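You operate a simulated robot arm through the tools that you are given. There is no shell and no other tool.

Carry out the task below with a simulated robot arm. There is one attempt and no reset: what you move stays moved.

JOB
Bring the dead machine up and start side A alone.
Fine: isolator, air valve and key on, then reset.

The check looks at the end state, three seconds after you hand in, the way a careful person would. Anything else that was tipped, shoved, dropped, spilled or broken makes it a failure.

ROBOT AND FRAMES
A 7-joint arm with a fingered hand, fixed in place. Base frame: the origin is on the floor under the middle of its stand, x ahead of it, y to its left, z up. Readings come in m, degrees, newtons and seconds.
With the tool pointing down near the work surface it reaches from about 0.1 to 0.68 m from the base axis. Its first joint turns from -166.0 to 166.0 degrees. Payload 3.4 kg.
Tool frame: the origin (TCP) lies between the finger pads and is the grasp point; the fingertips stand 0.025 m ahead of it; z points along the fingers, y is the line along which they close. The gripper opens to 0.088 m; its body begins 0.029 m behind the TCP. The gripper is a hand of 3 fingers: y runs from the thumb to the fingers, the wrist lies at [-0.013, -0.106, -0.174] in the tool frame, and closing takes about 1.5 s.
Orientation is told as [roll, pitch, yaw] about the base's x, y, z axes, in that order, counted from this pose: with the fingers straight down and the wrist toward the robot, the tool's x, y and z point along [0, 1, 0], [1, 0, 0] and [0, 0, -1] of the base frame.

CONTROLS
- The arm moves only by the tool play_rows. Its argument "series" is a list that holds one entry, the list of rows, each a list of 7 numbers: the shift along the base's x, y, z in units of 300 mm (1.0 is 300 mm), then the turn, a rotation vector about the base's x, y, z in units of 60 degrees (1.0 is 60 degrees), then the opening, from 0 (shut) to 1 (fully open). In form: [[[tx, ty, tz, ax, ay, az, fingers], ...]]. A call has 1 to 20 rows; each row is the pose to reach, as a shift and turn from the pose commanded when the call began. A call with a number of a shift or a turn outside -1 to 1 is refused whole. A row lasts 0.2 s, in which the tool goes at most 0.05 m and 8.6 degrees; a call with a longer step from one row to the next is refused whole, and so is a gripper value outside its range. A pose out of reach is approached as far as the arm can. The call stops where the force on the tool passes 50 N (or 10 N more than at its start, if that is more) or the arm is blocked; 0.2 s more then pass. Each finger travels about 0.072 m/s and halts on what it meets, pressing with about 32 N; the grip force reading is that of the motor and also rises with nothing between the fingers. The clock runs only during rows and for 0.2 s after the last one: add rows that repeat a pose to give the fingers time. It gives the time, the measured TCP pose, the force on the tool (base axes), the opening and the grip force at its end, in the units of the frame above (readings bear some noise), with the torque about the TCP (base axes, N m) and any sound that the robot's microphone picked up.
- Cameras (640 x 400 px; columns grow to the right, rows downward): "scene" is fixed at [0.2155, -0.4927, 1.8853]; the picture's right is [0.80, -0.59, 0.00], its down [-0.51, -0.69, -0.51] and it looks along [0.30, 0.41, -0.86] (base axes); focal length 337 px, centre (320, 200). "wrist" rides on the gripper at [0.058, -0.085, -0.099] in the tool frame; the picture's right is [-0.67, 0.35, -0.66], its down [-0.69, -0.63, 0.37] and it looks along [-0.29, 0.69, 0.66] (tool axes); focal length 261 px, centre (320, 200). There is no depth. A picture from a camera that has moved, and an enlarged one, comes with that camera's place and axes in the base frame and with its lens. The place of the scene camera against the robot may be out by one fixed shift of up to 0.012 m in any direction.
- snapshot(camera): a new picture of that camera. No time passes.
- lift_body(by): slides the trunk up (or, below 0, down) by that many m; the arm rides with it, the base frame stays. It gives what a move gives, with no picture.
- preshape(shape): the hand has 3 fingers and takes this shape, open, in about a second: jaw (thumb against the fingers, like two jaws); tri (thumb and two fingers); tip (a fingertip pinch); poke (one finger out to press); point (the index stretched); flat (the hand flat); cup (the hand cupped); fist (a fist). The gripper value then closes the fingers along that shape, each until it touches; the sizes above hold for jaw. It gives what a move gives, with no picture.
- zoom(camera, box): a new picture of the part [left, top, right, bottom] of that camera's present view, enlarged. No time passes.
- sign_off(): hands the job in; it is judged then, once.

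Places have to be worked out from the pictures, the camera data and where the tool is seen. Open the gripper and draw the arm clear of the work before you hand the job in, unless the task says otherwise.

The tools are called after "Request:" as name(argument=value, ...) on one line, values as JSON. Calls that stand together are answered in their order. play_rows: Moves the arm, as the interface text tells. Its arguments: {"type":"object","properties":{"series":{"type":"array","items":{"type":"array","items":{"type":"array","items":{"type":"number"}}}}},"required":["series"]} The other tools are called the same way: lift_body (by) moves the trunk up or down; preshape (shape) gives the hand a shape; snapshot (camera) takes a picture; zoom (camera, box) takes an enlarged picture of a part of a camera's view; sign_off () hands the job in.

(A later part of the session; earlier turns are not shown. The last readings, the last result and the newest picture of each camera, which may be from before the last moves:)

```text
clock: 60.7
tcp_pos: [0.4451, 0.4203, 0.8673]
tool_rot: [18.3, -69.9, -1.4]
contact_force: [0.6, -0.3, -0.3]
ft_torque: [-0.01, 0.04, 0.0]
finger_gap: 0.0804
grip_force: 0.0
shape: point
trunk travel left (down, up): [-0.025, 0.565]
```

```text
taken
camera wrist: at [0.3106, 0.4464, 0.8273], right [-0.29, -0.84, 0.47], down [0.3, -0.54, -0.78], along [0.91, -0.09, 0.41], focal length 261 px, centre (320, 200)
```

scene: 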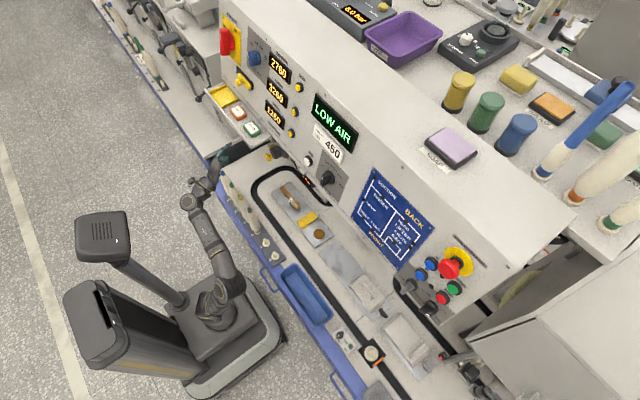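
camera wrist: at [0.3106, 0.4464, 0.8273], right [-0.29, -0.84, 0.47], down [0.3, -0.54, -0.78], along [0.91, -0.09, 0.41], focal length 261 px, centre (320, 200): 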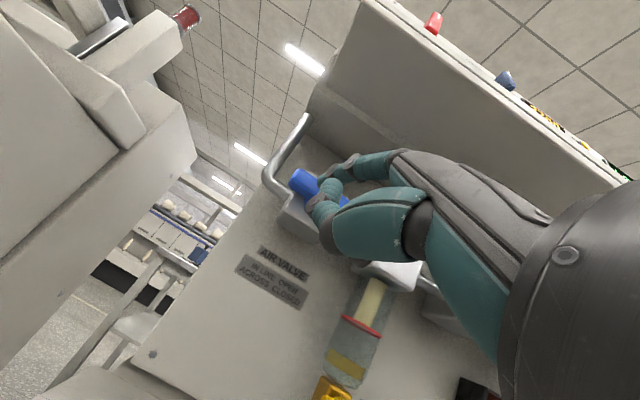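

The handle seems horizontal, but the display still read LOW AIR. I move the hand right to free the view of the valve and the gauge.

Request:
play_rows(series=[[[-0.05, -0.12, 0.02, 0, 0, 0, 1], [-0.1, -0.24, 0.06, 0, 0, 0, 1], [-0.13, -0.36, 0.1, 0, 0, 0, 1], [-0.14, -0.46, 0.14, 0, 0, 0, 1]]])

Request:
snapshot(camera="wrist")

Request:
snapshot(camera="scene")

```text
clock: 61.7
tcp_pos: [0.4028, 0.2788, 0.9088]
tool_rot: [18.4, -69.8, -1.4]
contact_force: [0.2, 0.4, 0.6]
ft_torque: [0.02, 0.01, 0.0]
finger_gap: 0.0807
grip_force: 0.0
shape: point
trunk travel left (down, up): [-0.025, 0.565]
```

```text
taken
camera wrist: at [0.2678, 0.3052, 0.8681], right [-0.29, -0.84, 0.47], down [0.3, -0.54, -0.78], along [0.91, -0.09, 0.41], focal length 261 px, centre (320, 200)
```

wrist: 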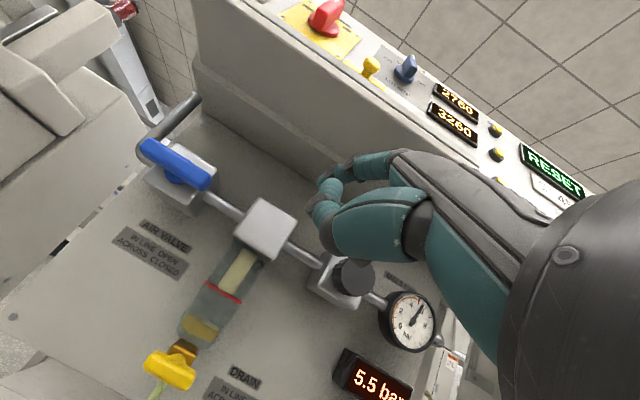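

```text
taken
```

scene: 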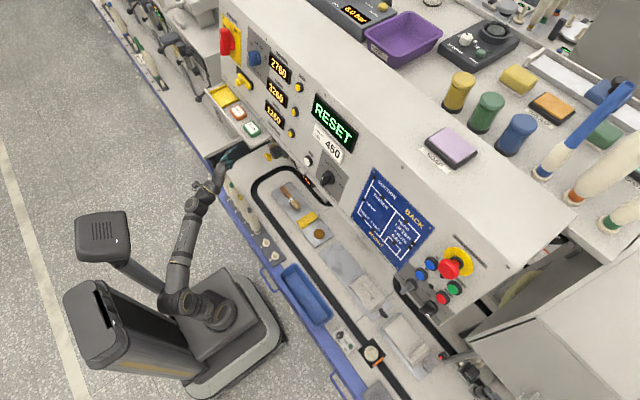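

Air is on: the gauge shows 5.5 bar and the display now asks for RESET. Next is the key on the right cluster, which I place on a grid with columns at y≈-0.445 (A z 1.22, B 1.17, key 1.12) and y≈-0.507 (RESET 1.22, STOP 1.17, selector 1.12). I swing the hand right and turn it to point slightly right.

Request:
play_rows(series=[[[0, -0.12, 0.02, 0, 0, -0.07, 1], [0, -0.24, 0.04, 0, 0, -0.14, 1], [0, -0.36, 0.06, 0, 0, -0.21, 1], [0, -0.48, 0.08, 0, 0, -0.28, 1], [0, -0.6, 0.1, 0, 0, -0.36, 1], [0, -0.72, 0.1, 0, 0, -0.44, 1], [0, -0.84, 0.1, 0, 0, -0.52, 1], [0, -0.96, 0.1, 0, 0, -0.608, 1]]])

Request:
snapshot(camera="scene")

```text
clock: 63.5
tcp_pos: [0.4224, -0.008, 0.9272]
tool_rot: [15.2, -67.9, -34.7]
contact_force: [0.0, 0.9, 0.2]
ft_torque: [0.02, 0.01, -0.02]
finger_gap: 0.0805
grip_force: 0.2
shape: point
trunk travel left (down, up): [-0.025, 0.565]
```

```text
taken
```

scene: 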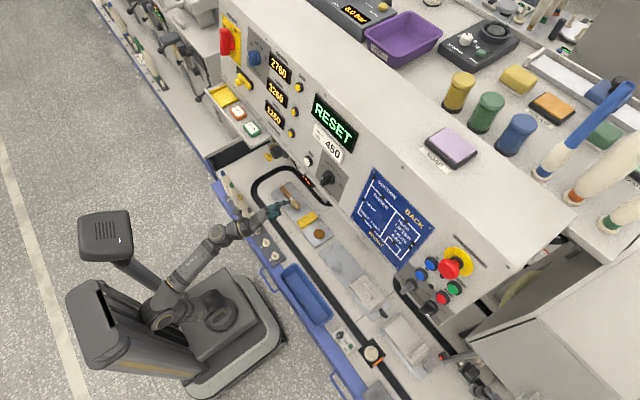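

The hand now points right and the way is clear. I raise the trunk to bring the hand to cluster height, then check.

Request:
lift_body(by=0.24)

Request:
play_rows(series=[[[0, -0.12, 0, 0, 0, 0, 1], [0, -0.24, 0, 0, 0, 0, 1], [0, -0.36, 0, 0, 0, 0, 1], [0, -0.48, 0, 0, 0, 0, 1], [0, -0.6, 0, 0, 0, 0, 1], [0, -0.72, 0, 0, 0, 0, 1]]])

Request:
snapshot(camera="scene")

Request:
snapshot(camera="wrist")

```text
clock: 66.0
tcp_pos: [0.4131, -0.0069, 1.1735]
tool_rot: [16.2, -68.9, -36.2]
contact_force: [0.1, 0.1, -0.2]
ft_torque: [-0.02, 0.0, 0.04]
finger_gap: 0.0802
grip_force: 0.2
shape: point
trunk travel left (down, up): [-0.265, 0.325]
```

```text
clock: 67.4
tcp_pos: [0.4029, -0.2206, 1.18]
tool_rot: [18.5, -69.9, -38.0]
contact_force: [0.5, 1.3, -0.3]
ft_torque: [0.0, 0.0, -0.01]
finger_gap: 0.0807
grip_force: 0.0
shape: point
trunk travel left (down, up): [-0.265, 0.325]
```

```text
taken
```

scene: 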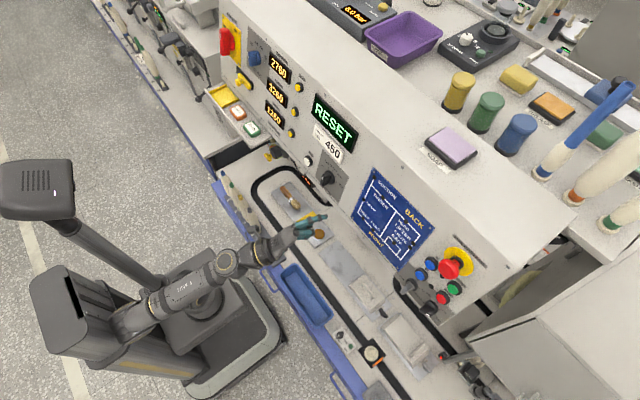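

```text
taken
camera wrist: at [0.3116, -0.1214, 1.1386], right [-0.73, -0.5, 0.47], down [-0.08, -0.61, -0.78], along [0.68, -0.61, 0.41], focal length 261 px, centre (320, 200)
```

wrist: 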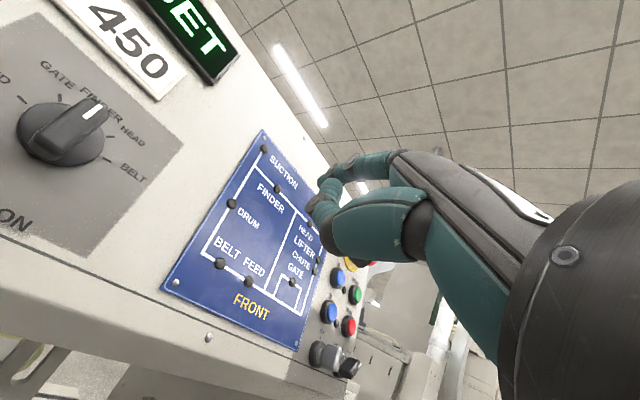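

The hand is in front of the panel, well clear. I move farther right so the button cluster comes into the open half of the wrist view.

Request:
play_rows(series=[[[-0.01, -0.13, -0.03, 0, 0, 0, 1], [-0.02, -0.26, -0.06, 0, 0, 0, 1], [-0.03, -0.39, -0.1, 0, 0, 0, 1], [-0.04, -0.52, -0.13, 0, 0, 0, 1], [-0.05, -0.65, -0.17, 0, 0, 0, 1], [-0.06, -0.765, -0.2, 0, 0, 0, 1]]])

Request:
snapshot(camera="wrist")

Request:
zoom(camera="wrist", box=[120, 80, 340, 270])

Request:
snapshot(camera="scene")

```text
clock: 68.8
tcp_pos: [0.3823, -0.4518, 1.1211]
tool_rot: [18.4, -69.9, -37.9]
contact_force: [-0.1, 0.1, -0.8]
ft_torque: [0.02, 0.04, -0.03]
finger_gap: 0.0805
grip_force: 0.0
shape: point
trunk travel left (down, up): [-0.265, 0.325]
```

```text
taken
camera wrist: at [0.2908, -0.3518, 1.0796], right [-0.73, -0.5, 0.47], down [-0.08, -0.61, -0.78], along [0.68, -0.61, 0.41], focal length 261 px, centre (320, 200)
```

wrist: 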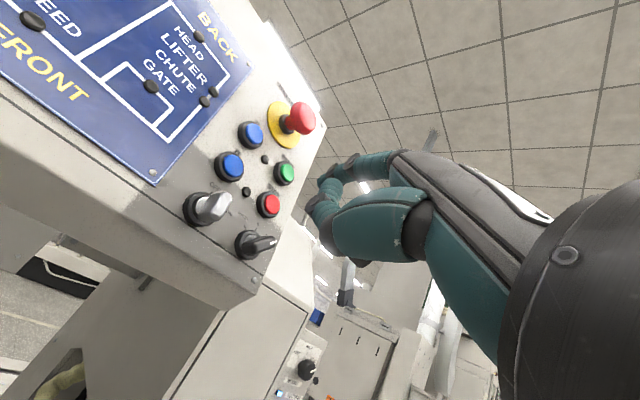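

```text
2.11 times, centred on (230, 175) of wrist
camera zoom: at [0.2908, -0.3518, 1.0796], right [-0.73, -0.5, 0.47], down [-0.08, -0.61, -0.78], along [0.68, -0.61, 0.41], focal length 549 px, centre (510, 253)
```

zoom: 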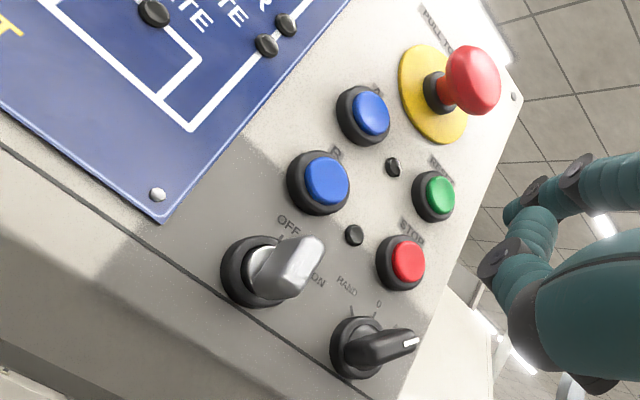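

```text
taken
```

scene: 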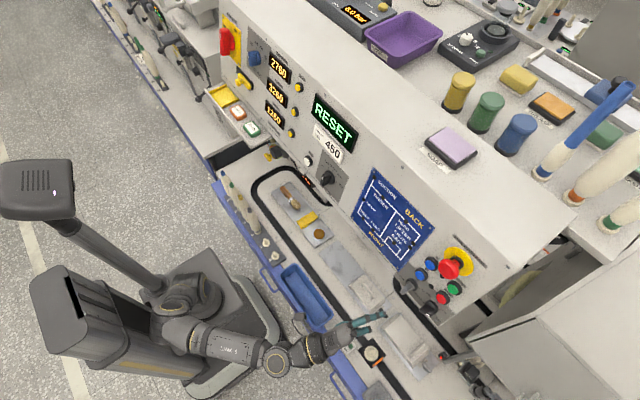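

This view lets me triangulate the key: its axis meets the panel near (0.532, -0.445, 1.119), and the bow stands about 4 cm proud, roughly ±1.4 cm tall, pointing up at OFF. I bring the fingertip in front of and to the left of the bow's upper half.

Request:
play_rows(series=[[[0.05, 0.06, -0.03, 0, 0, 0, 1], [0.1, 0.125, -0.06, 0, 0, 0, 1], [0.15, 0.125, -0.072, 0, 0, 0, 1], [0.2, 0.125, -0.072, 0, 0, 0, 1]]])

Request:
zoom(camera="wrist", box=[220, 80, 420, 260])

Request:
zoom(camera="scene", box=[355, 245, 455, 315])

```text
clock: 69.8
tcp_pos: [0.4447, -0.4136, 1.0988]
tool_rot: [18.5, -69.8, -38.0]
contact_force: [-0.2, 0.6, -0.1]
ft_torque: [-0.02, -0.03, -0.01]
finger_gap: 0.0804
grip_force: 0.1
shape: point
trunk travel left (down, up): [-0.265, 0.325]
```

```text
2.22 times, centred on (320, 170) of wrist
camera zoom: at [0.3525, -0.3132, 1.0587], right [-0.73, -0.5, 0.47], down [-0.08, -0.61, -0.78], along [0.68, -0.61, 0.41], focal length 579 px, centre (320, 267)
```

zoom: 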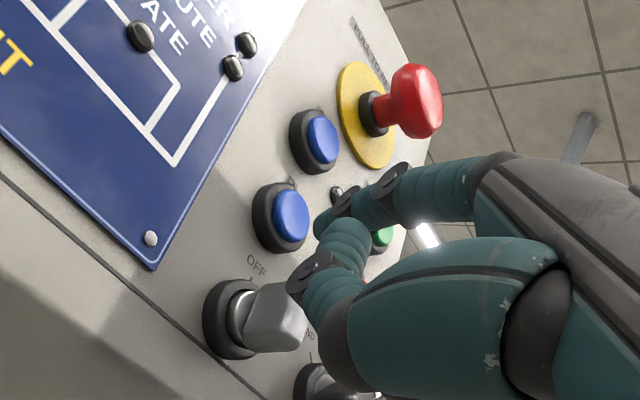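

```text
5.71 times, centred on (405, 280) of scene
camera zoom: at [0.2155, -0.4927, 1.8853], right [0.8, -0.59, 0.0], down [-0.51, -0.69, -0.51], along [0.3, 0.41, -0.86], focal length 1924 px, centre (-166, -257)
```

zoom: 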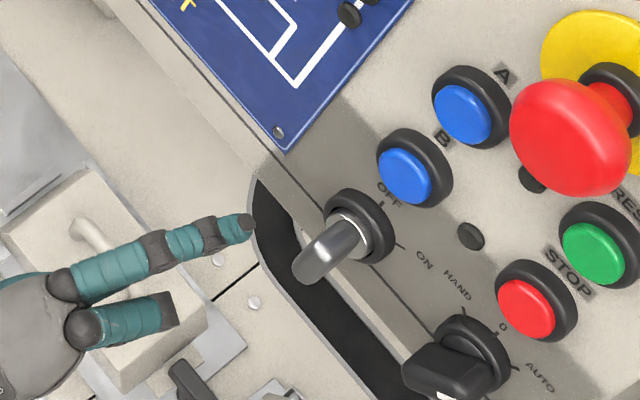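

The scene view confirms the fingertip at about (0.478, -0.419, 1.143), just left of the key bow. I slide in beside the bow and push its upper half to the right through the first part of the arc.

Request:
play_rows(series=[[[0.07, 0, -0.016, 0, 0, 0, 1], [0.136, 0, -0.032, 0, 0, 0, 1], [0.136, -0.03, -0.032, 0, 0, 0, 1], [0.136, -0.05, -0.032, 0, 0, 0, 1], [0.137, -0.058, -0.027, 0, 0, 0, 1], [0.138, -0.065, -0.022, 0, 0, 0, 1], [0.139, -0.074, -0.019, 0, 0, 0, 1], [0.139, -0.082, -0.017, 0, 0, 0, 1]]])

Request:
zoom(camera="wrist", box=[220, 80, 420, 260])

Request:
zoom(camera="scene", box=[355, 245, 455, 315])

```text
clock: 71.6
tcp_pos: [0.4879, -0.4387, 1.0947]
tool_rot: [18.3, -70.0, -38.0]
contact_force: [0.4, 2.2, 1.5]
ft_torque: [-0.1, 0.0, 0.02]
finger_gap: 0.0
grip_force: 0.0
shape: point
trunk travel left (down, up): [-0.265, 0.325]
```

```text
2.22 times, centred on (320, 170) of wrist
camera zoom: at [0.3957, -0.3376, 1.0533], right [-0.73, -0.5, 0.47], down [-0.08, -0.61, -0.78], along [0.68, -0.61, 0.41], focal length 579 px, centre (320, 267)
```

zoom: 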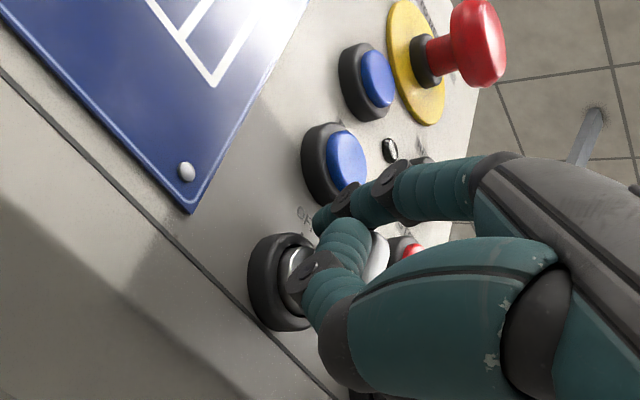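

```text
5.71 times, centred on (405, 280) of scene
camera zoom: at [0.2155, -0.4927, 1.8853], right [0.8, -0.59, 0.0], down [-0.51, -0.69, -0.51], along [0.3, 0.41, -0.86], focal length 1924 px, centre (-166, -257)
```

zoom: 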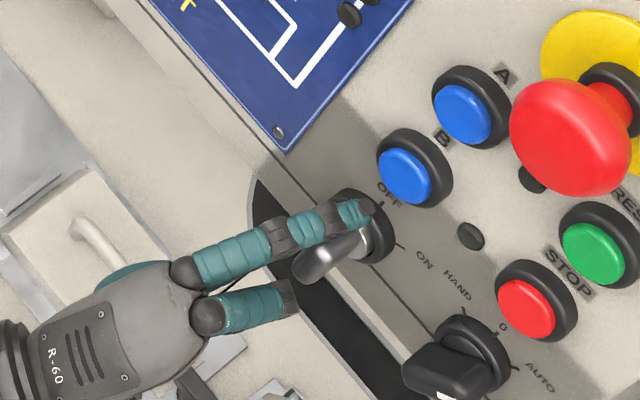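

The key is yielding to a push of only 2 N. I continue the arc over the top and down on the right side.

Request:
play_rows(series=[[[0, -0.009, -0.001, 0, 0, 0, 1], [0, -0.018, -0.002, 0, 0, 0, 1], [-0.001, -0.026, -0.005, 0, 0, 0, 1], [-0.002, -0.034, -0.01, 0, 0, 0, 1], [-0.003, -0.041, -0.015, 0, 0, 0, 1], [-0.005, -0.049, -0.025, 0, 0, 0, 1], [-0.007, -0.054, -0.034, 0, 0, 0, 1]]])

Request:
zoom(camera="wrist", box=[220, 80, 420, 260])

Request:
zoom(camera="scene", box=[355, 245, 455, 315])

```text
clock: 73.2
tcp_pos: [0.4869, -0.4495, 1.0873]
tool_rot: [17.9, -70.3, -37.2]
contact_force: [3.7, 18.4, 15.6]
ft_torque: [-0.62, 0.0, 0.18]
finger_gap: 0.0
grip_force: 0.1
shape: point
trunk travel left (down, up): [-0.265, 0.325]
```

```text
2.22 times, centred on (320, 170) of wrist
camera zoom: at [0.3938, -0.3487, 1.0456], right [-0.73, -0.5, 0.47], down [-0.08, -0.62, -0.78], along [0.68, -0.6, 0.41], focal length 579 px, centre (320, 267)
```

zoom: 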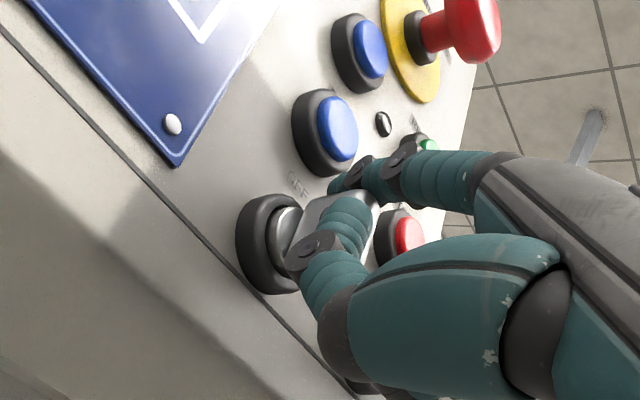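

```text
5.71 times, centred on (405, 280) of scene
camera zoom: at [0.2155, -0.4927, 1.8853], right [0.8, -0.59, 0.0], down [-0.51, -0.69, -0.51], along [0.3, 0.41, -0.86], focal length 1924 px, centre (-166, -257)
```

zoom: 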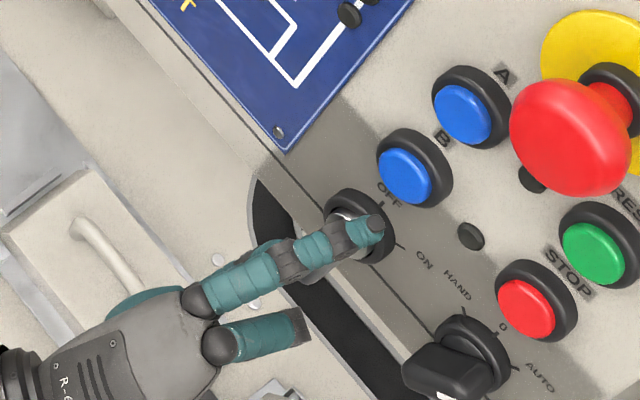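

The force jumped to about 24 N, pointing up and left, with the bow turned to the ON tick (which sits about 55° clockwise of OFF), so the key is at its stop. I back the finger away up-left and out, then check.

Request:
play_rows(series=[[[0, 0.03, 0.015, 0, 0, 0, 1], [-0.03, 0.06, 0.025, 0, 0, 0, 1], [-0.1, 0.08, 0.04, 0, 0, 0, 1], [-0.2, 0.08, 0.06, 0, 0, 0, 1], [-0.3, 0.04, 0.08, 0, 0, 0, 1]]])

Request:
snapshot(camera="wrist")

Request:
zoom(camera="scene", box=[355, 245, 475, 315])

Request:
snapshot(camera="scene")

```text
clock: 74.4
tcp_pos: [0.3964, -0.4395, 1.1087]
tool_rot: [18.4, -69.8, -38.0]
contact_force: [-0.1, -0.4, 0.0]
ft_torque: [-0.03, 0.0, 0.0]
finger_gap: 0.0001
grip_force: 0.0
shape: point
trunk travel left (down, up): [-0.265, 0.325]
```

```text
taken
camera wrist: at [0.3039, -0.3389, 1.0686], right [-0.73, -0.5, 0.47], down [-0.08, -0.61, -0.78], along [0.68, -0.61, 0.41], focal length 261 px, centre (320, 200)
```

wrist: 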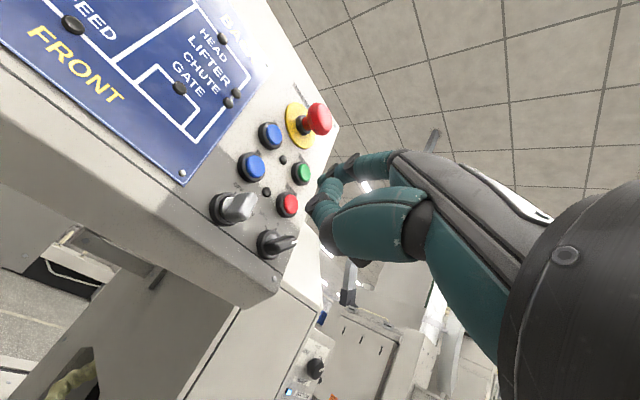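

```text
5.33 times, centred on (415, 280) of scene
camera zoom: at [0.2155, -0.4927, 1.8853], right [0.8, -0.59, 0.0], down [-0.51, -0.69, -0.51], along [0.3, 0.41, -0.86], focal length 1795 px, centre (-187, -227)
```

zoom: 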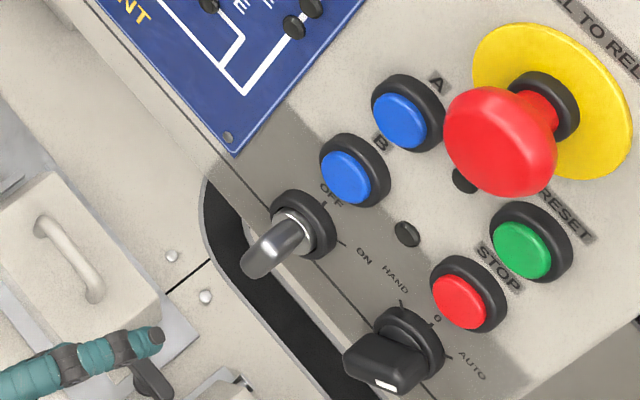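

```text
taken
```

scene: 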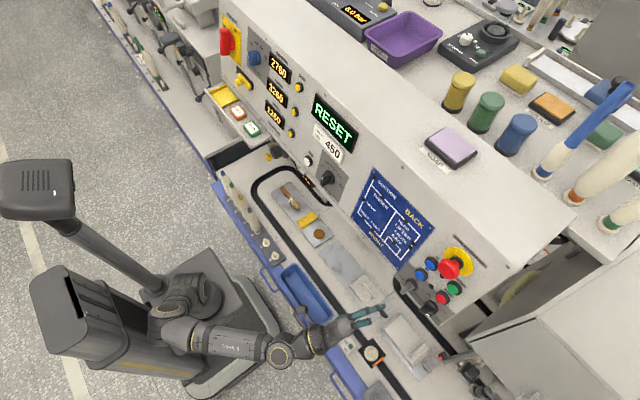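

I zoom in on the key to judge its present angle against the ON tick.

Request:
zoom(camera="wrist", box=[190, 140, 320, 270])

Request:
zoom(camera="scene", box=[385, 265, 445, 305])

```text
3.08 times, centred on (255, 205) of wrist
camera zoom: at [0.3039, -0.3389, 1.0686], right [-0.73, -0.5, 0.47], down [-0.08, -0.61, -0.78], along [0.68, -0.61, 0.41], focal length 802 px, centre (520, 185)
```

zoom: 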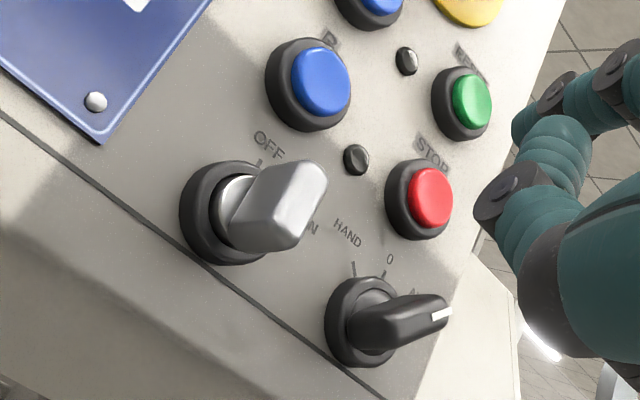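

```text
10.00 times, centred on (415, 285) of scene
camera zoom: at [0.2155, -0.4927, 1.8853], right [0.8, -0.59, 0.0], down [-0.51, -0.69, -0.51], along [0.3, 0.41, -0.86], focal length 3366 px, centre (-630, -650)
```

zoom: 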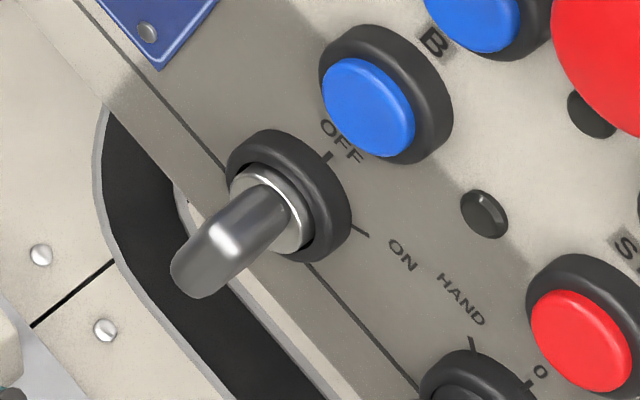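

The key is still vertical: the finger rode up over the bow's top edge instead of turning it, so my arc ran about 5 mm too high. I go in again lower on the bow's left face, about 7 mm above its centre, and push with less rise.

Request:
play_rows(series=[[[0.05, 0.03, -0.02, 0, 0, 0, 1], [0.1, 0.06, -0.04, 0, 0, 0, 1], [0.16, 0.084, -0.062, 0, 0, 0, 1], [0.22, 0.084, -0.074, 0, 0, 0, 1], [0.289, 0.084, -0.086, 0, 0, 0, 1], [0.289, 0.054, -0.086, 0, 0, 0, 1], [0.289, 0.034, -0.086, 0, 0, 0, 1], [0.289, 0.027, -0.083, 0, 0, 0, 1]]])

Request:
zoom(camera="wrist", box=[220, 80, 420, 260])

Request:
zoom(camera="scene", box=[355, 245, 455, 315])

```text
clock: 76.2
tcp_pos: [0.4811, -0.4334, 1.0839]
tool_rot: [18.2, -70.1, -37.7]
contact_force: [-0.9, 4.7, -0.6]
ft_torque: [-0.22, -0.05, 0.14]
finger_gap: 0.0
grip_force: 0.0
shape: point
trunk travel left (down, up): [-0.265, 0.325]
```

```text
2.22 times, centred on (320, 170) of wrist
camera zoom: at [0.39, -0.3322, 1.0433], right [-0.73, -0.5, 0.47], down [-0.08, -0.62, -0.78], along [0.68, -0.61, 0.41], focal length 579 px, centre (320, 267)
```

zoom: 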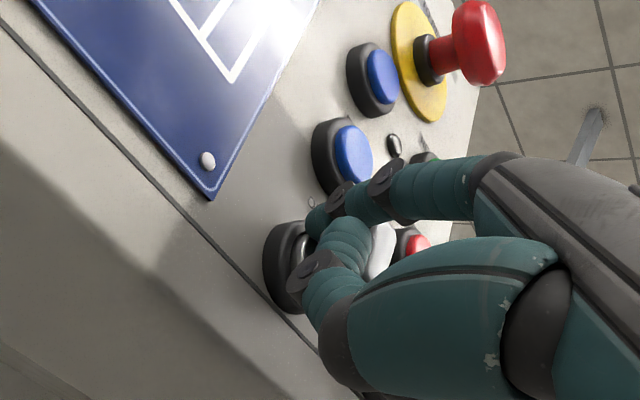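

```text
5.71 times, centred on (405, 280) of scene
camera zoom: at [0.2155, -0.4927, 1.8853], right [0.8, -0.59, 0.0], down [-0.51, -0.69, -0.51], along [0.3, 0.41, -0.86], focal length 1924 px, centre (-166, -257)
```

zoom: 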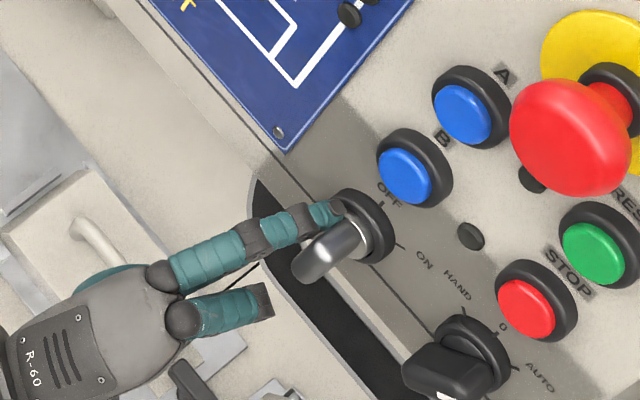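

The finger is now pressing on the bow's left face with about 5 N. I push on to the right in small steps with only a slight rise, watching the force.

Request:
play_rows(series=[[[0, -0.01, 0.003, 0, 0, 0, 1], [0, -0.02, 0.006, 0, 0, 0, 1], [0, -0.03, 0.009, 0, 0, 0, 1]]])

Request:
zoom(camera="wrist", box=[220, 80, 420, 260])

Request:
zoom(camera="scene", box=[385, 260, 435, 300])

```text
clock: 77.0
tcp_pos: [0.4824, -0.4403, 1.0867]
tool_rot: [18.4, -69.9, -37.7]
contact_force: [-3.5, 10.6, -3.9]
ft_torque: [-0.35, -0.06, 0.19]
finger_gap: 0.0
grip_force: 0.0
shape: point
trunk travel left (down, up): [-0.265, 0.325]
```

```text
2.22 times, centred on (320, 170) of wrist
camera zoom: at [0.3896, -0.3407, 1.046], right [-0.73, -0.5, 0.47], down [-0.08, -0.62, -0.78], along [0.68, -0.61, 0.41], focal length 579 px, centre (320, 267)
```

zoom: 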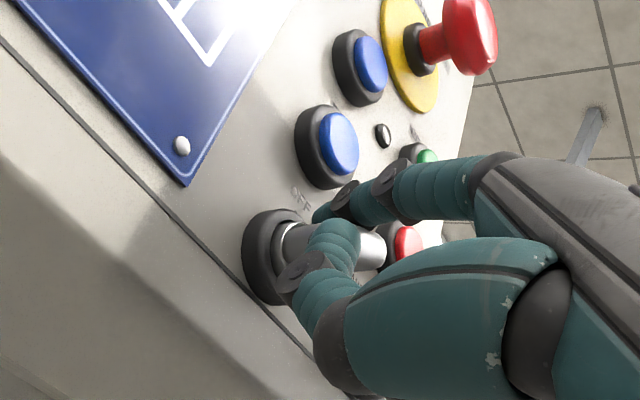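

```text
10.00 times, centred on (410, 280) of scene
camera zoom: at [0.2155, -0.4927, 1.8853], right [0.8, -0.59, 0.0], down [-0.51, -0.69, -0.51], along [0.3, 0.41, -0.86], focal length 3366 px, centre (-580, -600)
```

zoom: 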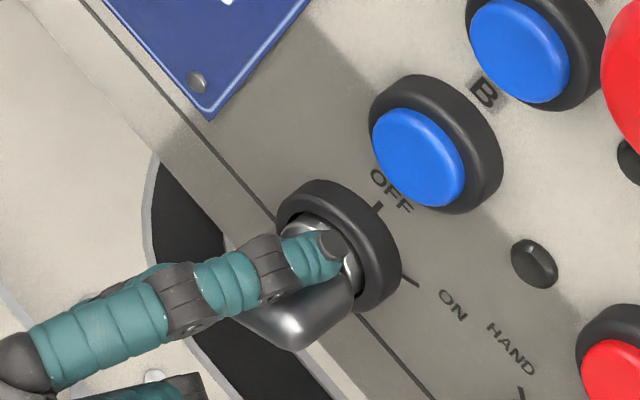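

The bow is turning now: its broad face is visible and it leans toward ON. I push a little further until it stops.

Request:
play_rows(series=[[[0, -0.008, 0.006, 0, 0, 0, 1], [0, -0.016, 0.01, 0, 0, 0, 1], [0, -0.025, 0.012, 0, 0, 0, 1]]])

Request:
zoom(camera="wrist", box=[220, 80, 420, 260])

Request:
zoom(camera="scene", box=[385, 260, 435, 300])

```text
clock: 77.8
tcp_pos: [0.4819, -0.447, 1.0918]
tool_rot: [18.0, -70.1, -37.5]
contact_force: [-7.3, 16.9, -6.6]
ft_torque: [-0.51, -0.01, 0.37]
finger_gap: 0.0001
grip_force: 0.1
shape: point
trunk travel left (down, up): [-0.265, 0.325]
```

```text
2.22 times, centred on (320, 170) of wrist
camera zoom: at [0.3895, -0.3466, 1.0502], right [-0.73, -0.5, 0.47], down [-0.08, -0.62, -0.78], along [0.68, -0.61, 0.41], focal length 579 px, centre (320, 267)
```

zoom: 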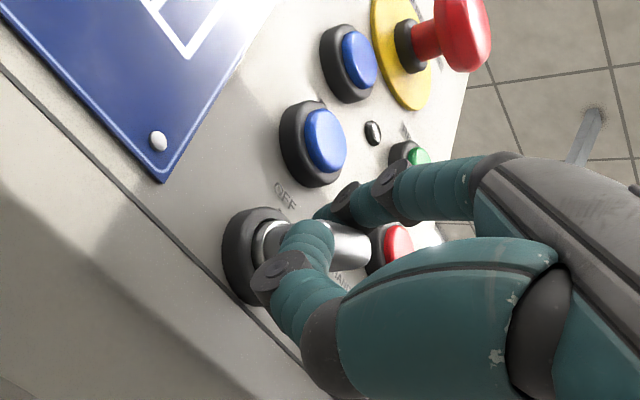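

```text
10.00 times, centred on (410, 280) of scene
camera zoom: at [0.2155, -0.4927, 1.8853], right [0.8, -0.59, 0.0], down [-0.51, -0.69, -0.51], along [0.3, 0.41, -0.86], focal length 3366 px, centre (-580, -600)
```

zoom: 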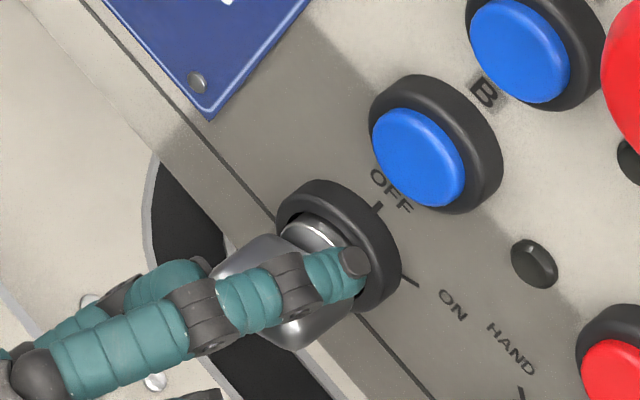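

The bow has turned well past half way and the force is 17 N, with the thumb also brushing the key, so I do not push harder. I relieve the pressure slightly and draw straight out along the key's axis to look.

Request:
play_rows(series=[[[0, 0.01, 0, 0, 0, 0, 1], [-0.05, 0.012, 0.01, 0, 0, 0, 1], [-0.1, 0.012, 0.022, 0, 0, 0, 1], [-0.16, 0.012, 0.035, 0, 0, 0, 1], [-0.22, 0.012, 0.05, 0, 0, 0, 1], [-0.28, 0.012, 0.06, 0, 0, 0, 1]]])

Request:
snapshot(camera="wrist")

Request:
zoom(camera="wrist", box=[190, 140, 320, 270])

Request:
zoom(camera="scene", box=[385, 260, 435, 300])

```text
clock: 79.2
tcp_pos: [0.3988, -0.4462, 1.1078]
tool_rot: [18.4, -69.8, -38.0]
contact_force: [-0.2, 0.2, -0.1]
ft_torque: [0.0, 0.0, -0.01]
finger_gap: 0.0
grip_force: 0.1
shape: point
trunk travel left (down, up): [-0.265, 0.325]
```

```text
taken
camera wrist: at [0.3063, -0.3442, 1.0667], right [-0.73, -0.5, 0.47], down [-0.08, -0.61, -0.78], along [0.68, -0.61, 0.41], focal length 261 px, centre (320, 200)
```

wrist: 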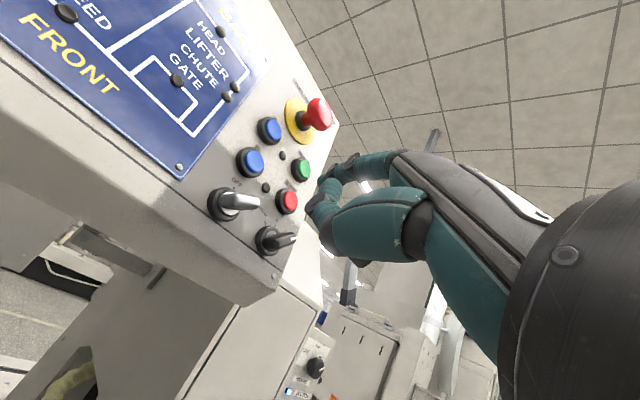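

```text
3.08 times, centred on (255, 205) of wrist
camera zoom: at [0.3063, -0.3442, 1.0667], right [-0.73, -0.5, 0.47], down [-0.08, -0.61, -0.78], along [0.68, -0.61, 0.41], focal length 802 px, centre (520, 185)
```

zoom: 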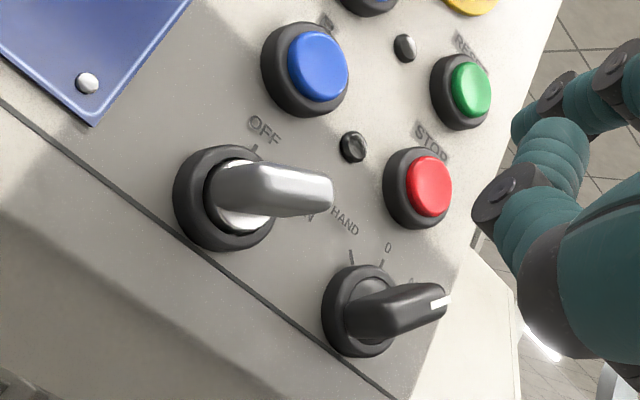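

```text
10.00 times, centred on (410, 280) of scene
camera zoom: at [0.2155, -0.4927, 1.8853], right [0.8, -0.59, 0.0], down [-0.51, -0.69, -0.51], along [0.3, 0.41, -0.86], focal length 3366 px, centre (-580, -600)
```

zoom: 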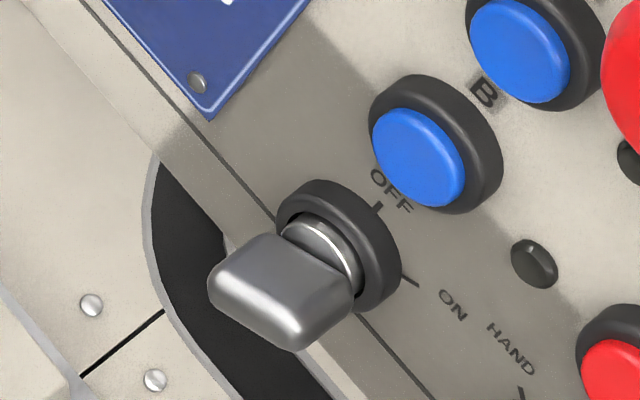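

The key now stays turned, pointing at the ON tick about 60° from OFF. I check the main display and then press RESET (green, near (0.55, -0.507, 1.22)).

Request:
zoom(camera="scene", box=[290, 80, 480, 310])

Request:
zoom(camera="wrist", box=[230, 90, 340, 200])

```text
1.74 times, centred on (385, 195) of scene
camera zoom: at [0.2155, -0.4927, 1.8853], right [0.8, -0.59, 0.0], down [-0.51, -0.69, -0.51], along [0.3, 0.41, -0.86], focal length 586 px, centre (207, 209)
```

zoom: 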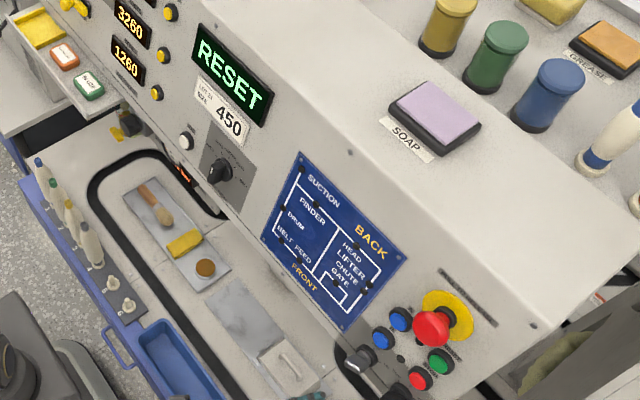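

```text
3.64 times, centred on (285, 145) of wrist
camera zoom: at [0.3063, -0.3442, 1.0667], right [-0.73, -0.5, 0.47], down [-0.08, -0.61, -0.78], along [0.68, -0.61, 0.41], focal length 948 px, centre (447, 400)
```

zoom: 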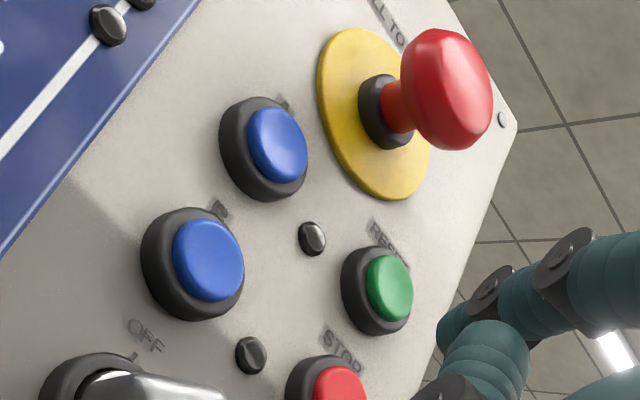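

The display still says RESET, as expected before pressing it. Triangulated cap centres are RESET (0.540, -0.506, 1.218) and A (0.542, -0.445, 1.219). I raise the trunk slightly for reach and place the fingertip 5 cm in front of RESET.

Request:
lift_body(by=0.08)

Request:
play_rows(series=[[[0.03, -0.06, 0, 0, 0, 0, 1], [0.08, -0.12, 0, 0, 0, 0, 1], [0.14, -0.183, 0, 0, 0, 0, 1], [0.198, -0.183, -0.008, 0, 0, 0, 1]]])

Request:
zoom(camera="wrist", box=[220, 80, 420, 260])

Request:
zoom(camera="scene", box=[385, 240, 485, 310])

```text
clock: 80.3
tcp_pos: [0.3993, -0.4447, 1.1876]
tool_rot: [18.5, -69.9, -38.0]
contact_force: [0.2, -0.4, 0.4]
ft_torque: [-0.02, 0.03, 0.02]
finger_gap: 0.0001
grip_force: 0.0
shape: point
trunk travel left (down, up): [-0.345, 0.245]
```

```text
clock: 81.3
tcp_pos: [0.4592, -0.5001, 1.1834]
tool_rot: [18.4, -69.9, -37.9]
contact_force: [0.6, 0.1, 0.0]
ft_torque: [0.0, 0.05, -0.01]
finger_gap: 0.0001
grip_force: 0.0
shape: point
trunk travel left (down, up): [-0.345, 0.245]
```

```text
2.22 times, centred on (320, 170) of wrist
camera zoom: at [0.3681, -0.4001, 1.1434], right [-0.73, -0.5, 0.47], down [-0.08, -0.61, -0.78], along [0.68, -0.61, 0.41], focal length 579 px, centre (320, 267)
```

zoom: 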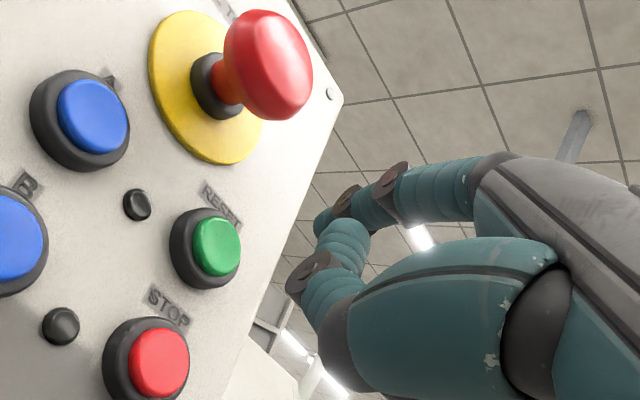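

```text
5.71 times, centred on (435, 275) of scene
camera zoom: at [0.2155, -0.4927, 1.8853], right [0.8, -0.59, 0.0], down [-0.51, -0.69, -0.51], along [0.3, 0.41, -0.86], focal length 1924 px, centre (-337, -229)
```

zoom: 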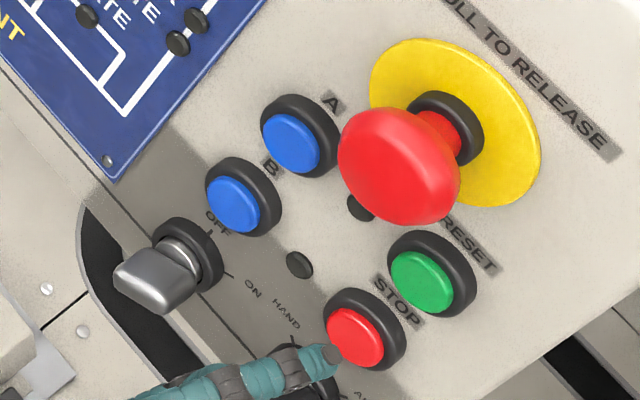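

Both cameras agree the fingertip is about 5 cm straight in front of RESET. I press it: advance to contact, then a few more millimetres in small steps.

Request:
play_rows(series=[[[0.06, -0.003, -0.012, 0, 0, 0, 1], [0.12, -0.003, -0.024, 0, 0, 0, 1], [0.145, -0.003, -0.029, 0, 0, 0, 1], [0.16, -0.003, -0.032, 0, 0, 0, 1], [0.17, -0.003, -0.034, 0, 0, 0, 1], [0.18, -0.003, -0.036, 0, 0, 0, 1]]])

Request:
zoom(camera="wrist", box=[220, 80, 420, 260])

Request:
zoom(camera="scene", box=[290, 80, 480, 310])

```text
clock: 82.7
tcp_pos: [0.5115, -0.5007, 1.1743]
tool_rot: [18.4, -70.0, -38.2]
contact_force: [-8.9, 1.2, 1.3]
ft_torque: [-0.1, -0.37, 0.02]
finger_gap: 0.0
grip_force: 0.0
shape: point
trunk travel left (down, up): [-0.345, 0.245]
heard: click
```

```text
2.22 times, centred on (320, 170) of wrist
camera zoom: at [0.4188, -0.3996, 1.1337], right [-0.73, -0.5, 0.47], down [-0.08, -0.61, -0.78], along [0.68, -0.61, 0.41], focal length 579 px, centre (320, 267)
```

zoom: 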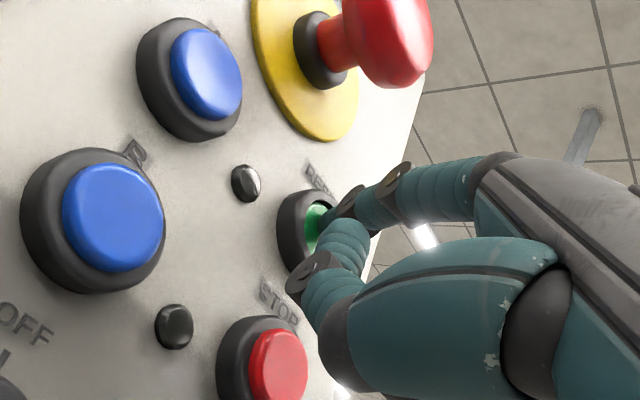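

```text
1.74 times, centred on (385, 195) of scene
camera zoom: at [0.2155, -0.4927, 1.8853], right [0.8, -0.59, 0.0], down [-0.51, -0.69, -0.51], along [0.3, 0.41, -0.86], focal length 586 px, centre (207, 209)
```

zoom: 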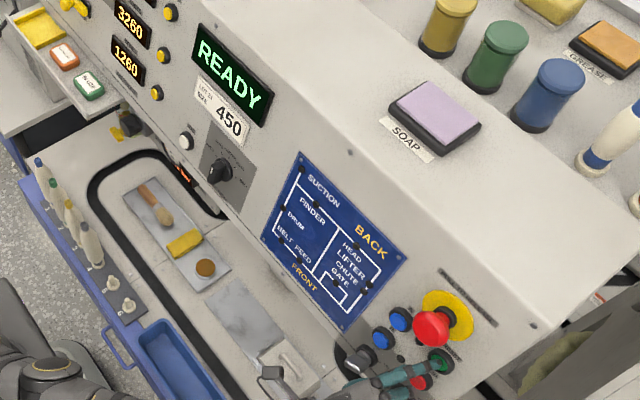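

A click was heard and the display reads READY. I draw straight back 5 cm and slide left to stand in front of button A, below the e-stop mushroom.

Request:
play_rows(series=[[[-0.05, 0, 0.012, 0, 0, 0, 1], [-0.12, 0, 0.028, 0, 0, 0, 1], [-0.19, 0, 0.044, 0, 0, 0, 1], [-0.19, 0.1, 0.046, 0, 0, 0, 1], [-0.179, 0.204, 0.046, 0, 0, 0, 1]]])

Request:
zoom(camera="wrist", box=[220, 80, 420, 260])

Request:
zoom(camera="scene", box=[385, 240, 485, 310])

Request:
zoom(camera="scene", box=[250, 40, 370, 170])

```text
clock: 83.9
tcp_pos: [0.4576, -0.4405, 1.1877]
tool_rot: [18.3, -69.9, -38.0]
contact_force: [0.5, 0.7, 0.5]
ft_torque: [0.0, 0.0, 0.02]
finger_gap: 0.0001
grip_force: 0.0
shape: point
trunk travel left (down, up): [-0.345, 0.245]
```

```text
2.22 times, centred on (320, 170) of wrist
camera zoom: at [0.3661, -0.3399, 1.1479], right [-0.73, -0.5, 0.47], down [-0.08, -0.61, -0.78], along [0.68, -0.61, 0.41], focal length 579 px, centre (320, 267)
```

zoom: 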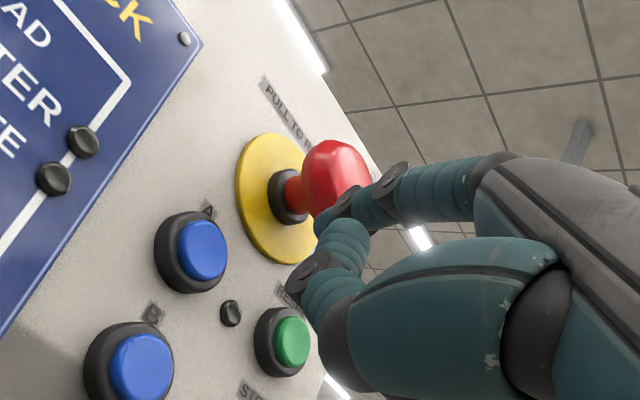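

```text
5.71 times, centred on (435, 275) of scene
camera zoom: at [0.2155, -0.4927, 1.8853], right [0.8, -0.59, 0.0], down [-0.51, -0.69, -0.51], along [0.3, 0.41, -0.86], focal length 1924 px, centre (-337, -229)
```

zoom: 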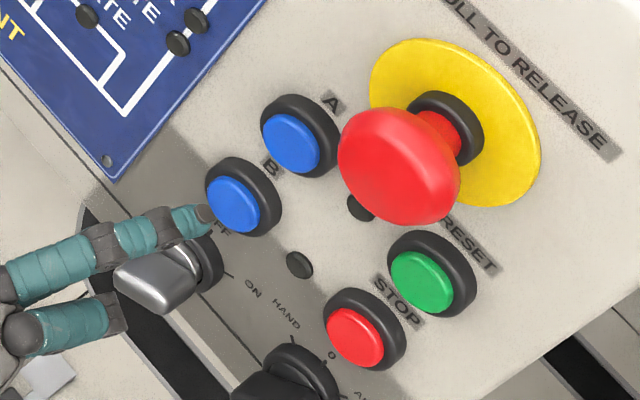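

```text
3.08 times, centred on (310, 105) of scene
camera zoom: at [0.2155, -0.4927, 1.8853], right [0.8, -0.59, 0.0], down [-0.51, -0.69, -0.51], along [0.3, 0.41, -0.86], focal length 1036 px, centre (351, 492)
```

zoom: 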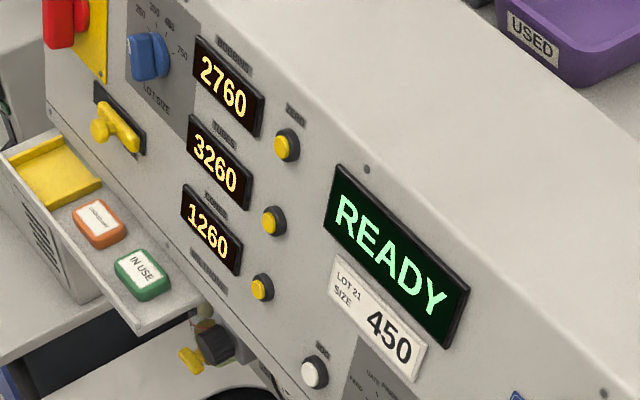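

The machine is READY and the fingertip stands about 5 cm in front of A, well away from B. I press A the same way.

Request:
play_rows(series=[[[0.06, 0.002, -0.015, 0, 0, 0, 1], [0.12, 0.002, -0.03, 0, 0, 0, 1], [0.15, 0.002, -0.037, 0, 0, 0, 1], [0.165, 0.002, -0.041, 0, 0, 0, 1], [0.177, 0.002, -0.044, 0, 0, 0, 1], [0.187, 0.002, -0.047, 0, 0, 0, 1]]])

Request:
zoom(camera="wrist", box=[220, 80, 420, 260])

Request:
zoom(camera="scene", box=[290, 80, 480, 310])

```text
clock: 85.3
tcp_pos: [0.5131, -0.4398, 1.175]
tool_rot: [18.5, -70.0, -38.2]
contact_force: [-10.2, 1.7, 0.2]
ft_torque: [-0.05, -0.54, -0.02]
finger_gap: 0.0001
grip_force: 0.1
shape: point
trunk travel left (down, up): [-0.345, 0.245]
heard: click
```

```text
2.22 times, centred on (320, 170) of wrist
camera zoom: at [0.4204, -0.3387, 1.1343], right [-0.73, -0.5, 0.47], down [-0.08, -0.61, -0.78], along [0.68, -0.61, 0.41], focal length 579 px, centre (320, 267)
```

zoom: 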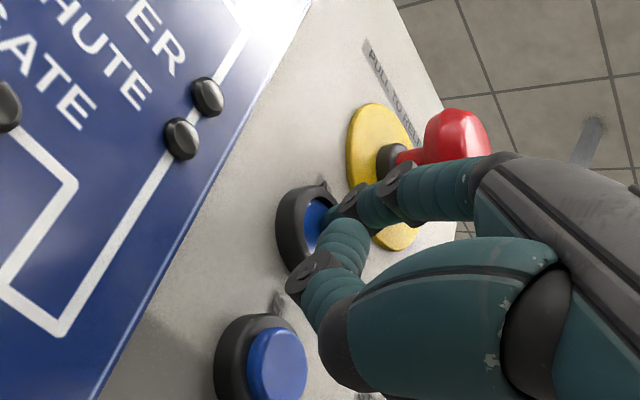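

```text
1.74 times, centred on (385, 195) of scene
camera zoom: at [0.2155, -0.4927, 1.8853], right [0.8, -0.59, 0.0], down [-0.51, -0.69, -0.51], along [0.3, 0.41, -0.86], focal length 586 px, centre (207, 209)
```

zoom: 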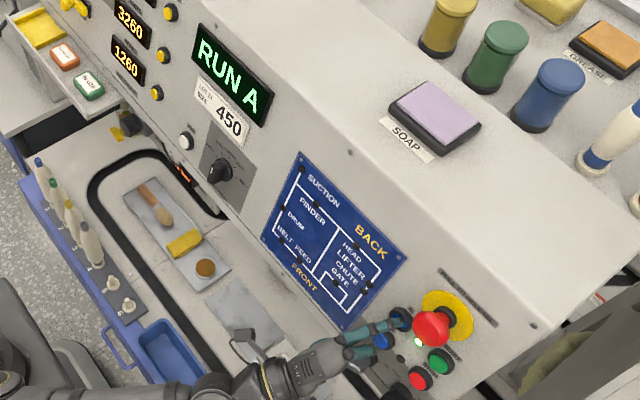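

The display shows RUN A and A's lamp is lit. I draw the finger straight back and move clear of the panel.

Request:
play_rows(series=[[[-0.06, 0, 0.015, 0, 0, 0, 1], [-0.13, 0, 0.03, 0, 0, 0, 1], [-0.2, 0, 0.04, 0, 0, 0, 1], [-0.3, 0.02, 0.03, 0, 0, 0, 1], [-0.4, 0.05, 0.0, 0, 0, 0, 1], [-0.43, 0.1, -0.05, 0, 0, 0, 1]]])

Request:
snapshot(camera="scene")

Request:
snapshot(camera="wrist")

Request:
zoom(camera="scene", box=[385, 240, 485, 310])

Request:
zoom(camera="scene", box=[210, 10, 370, 170])

```text
clock: 86.7
tcp_pos: [0.3843, -0.4102, 1.1593]
tool_rot: [18.4, -69.9, -38.0]
contact_force: [0.5, 0.3, 0.3]
ft_torque: [-0.01, 0.01, 0.01]
finger_gap: 0.0
grip_force: 0.1
shape: point
trunk travel left (down, up): [-0.345, 0.245]
```

```text
taken
```

scene: 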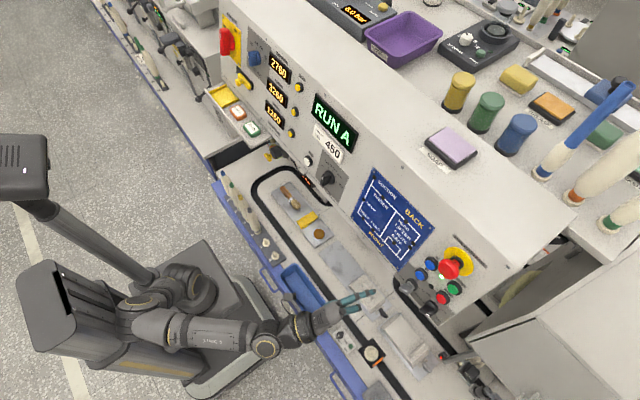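

```text
taken
camera wrist: at [0.2932, -0.3088, 1.1185], right [-0.73, -0.5, 0.47], down [-0.08, -0.61, -0.78], along [0.68, -0.61, 0.41], focal length 261 px, centre (320, 200)
```

wrist: 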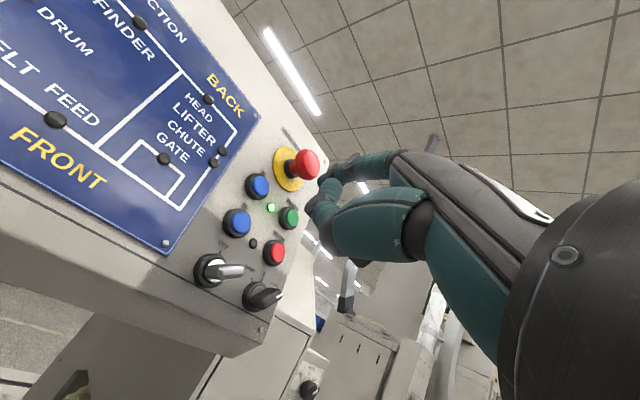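

```text
5.71 times, centred on (435, 275) of scene
camera zoom: at [0.2155, -0.4927, 1.8853], right [0.8, -0.59, 0.0], down [-0.51, -0.69, -0.51], along [0.3, 0.41, -0.86], focal length 1924 px, centre (-337, -229)
```

zoom: 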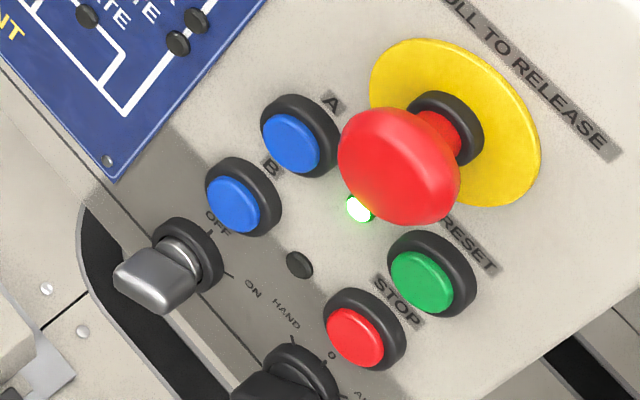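

```text
2.50 times, centred on (290, 90) of scene
camera zoom: at [0.2155, -0.4927, 1.8853], right [0.8, -0.59, 0.0], down [-0.51, -0.69, -0.51], along [0.3, 0.41, -0.86], focal length 842 px, centre (395, 475)
```

zoom: 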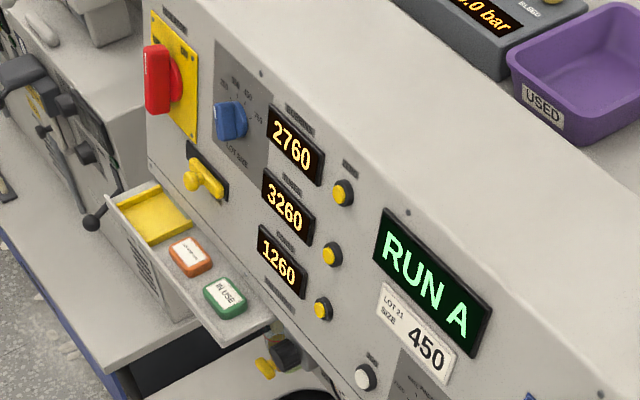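

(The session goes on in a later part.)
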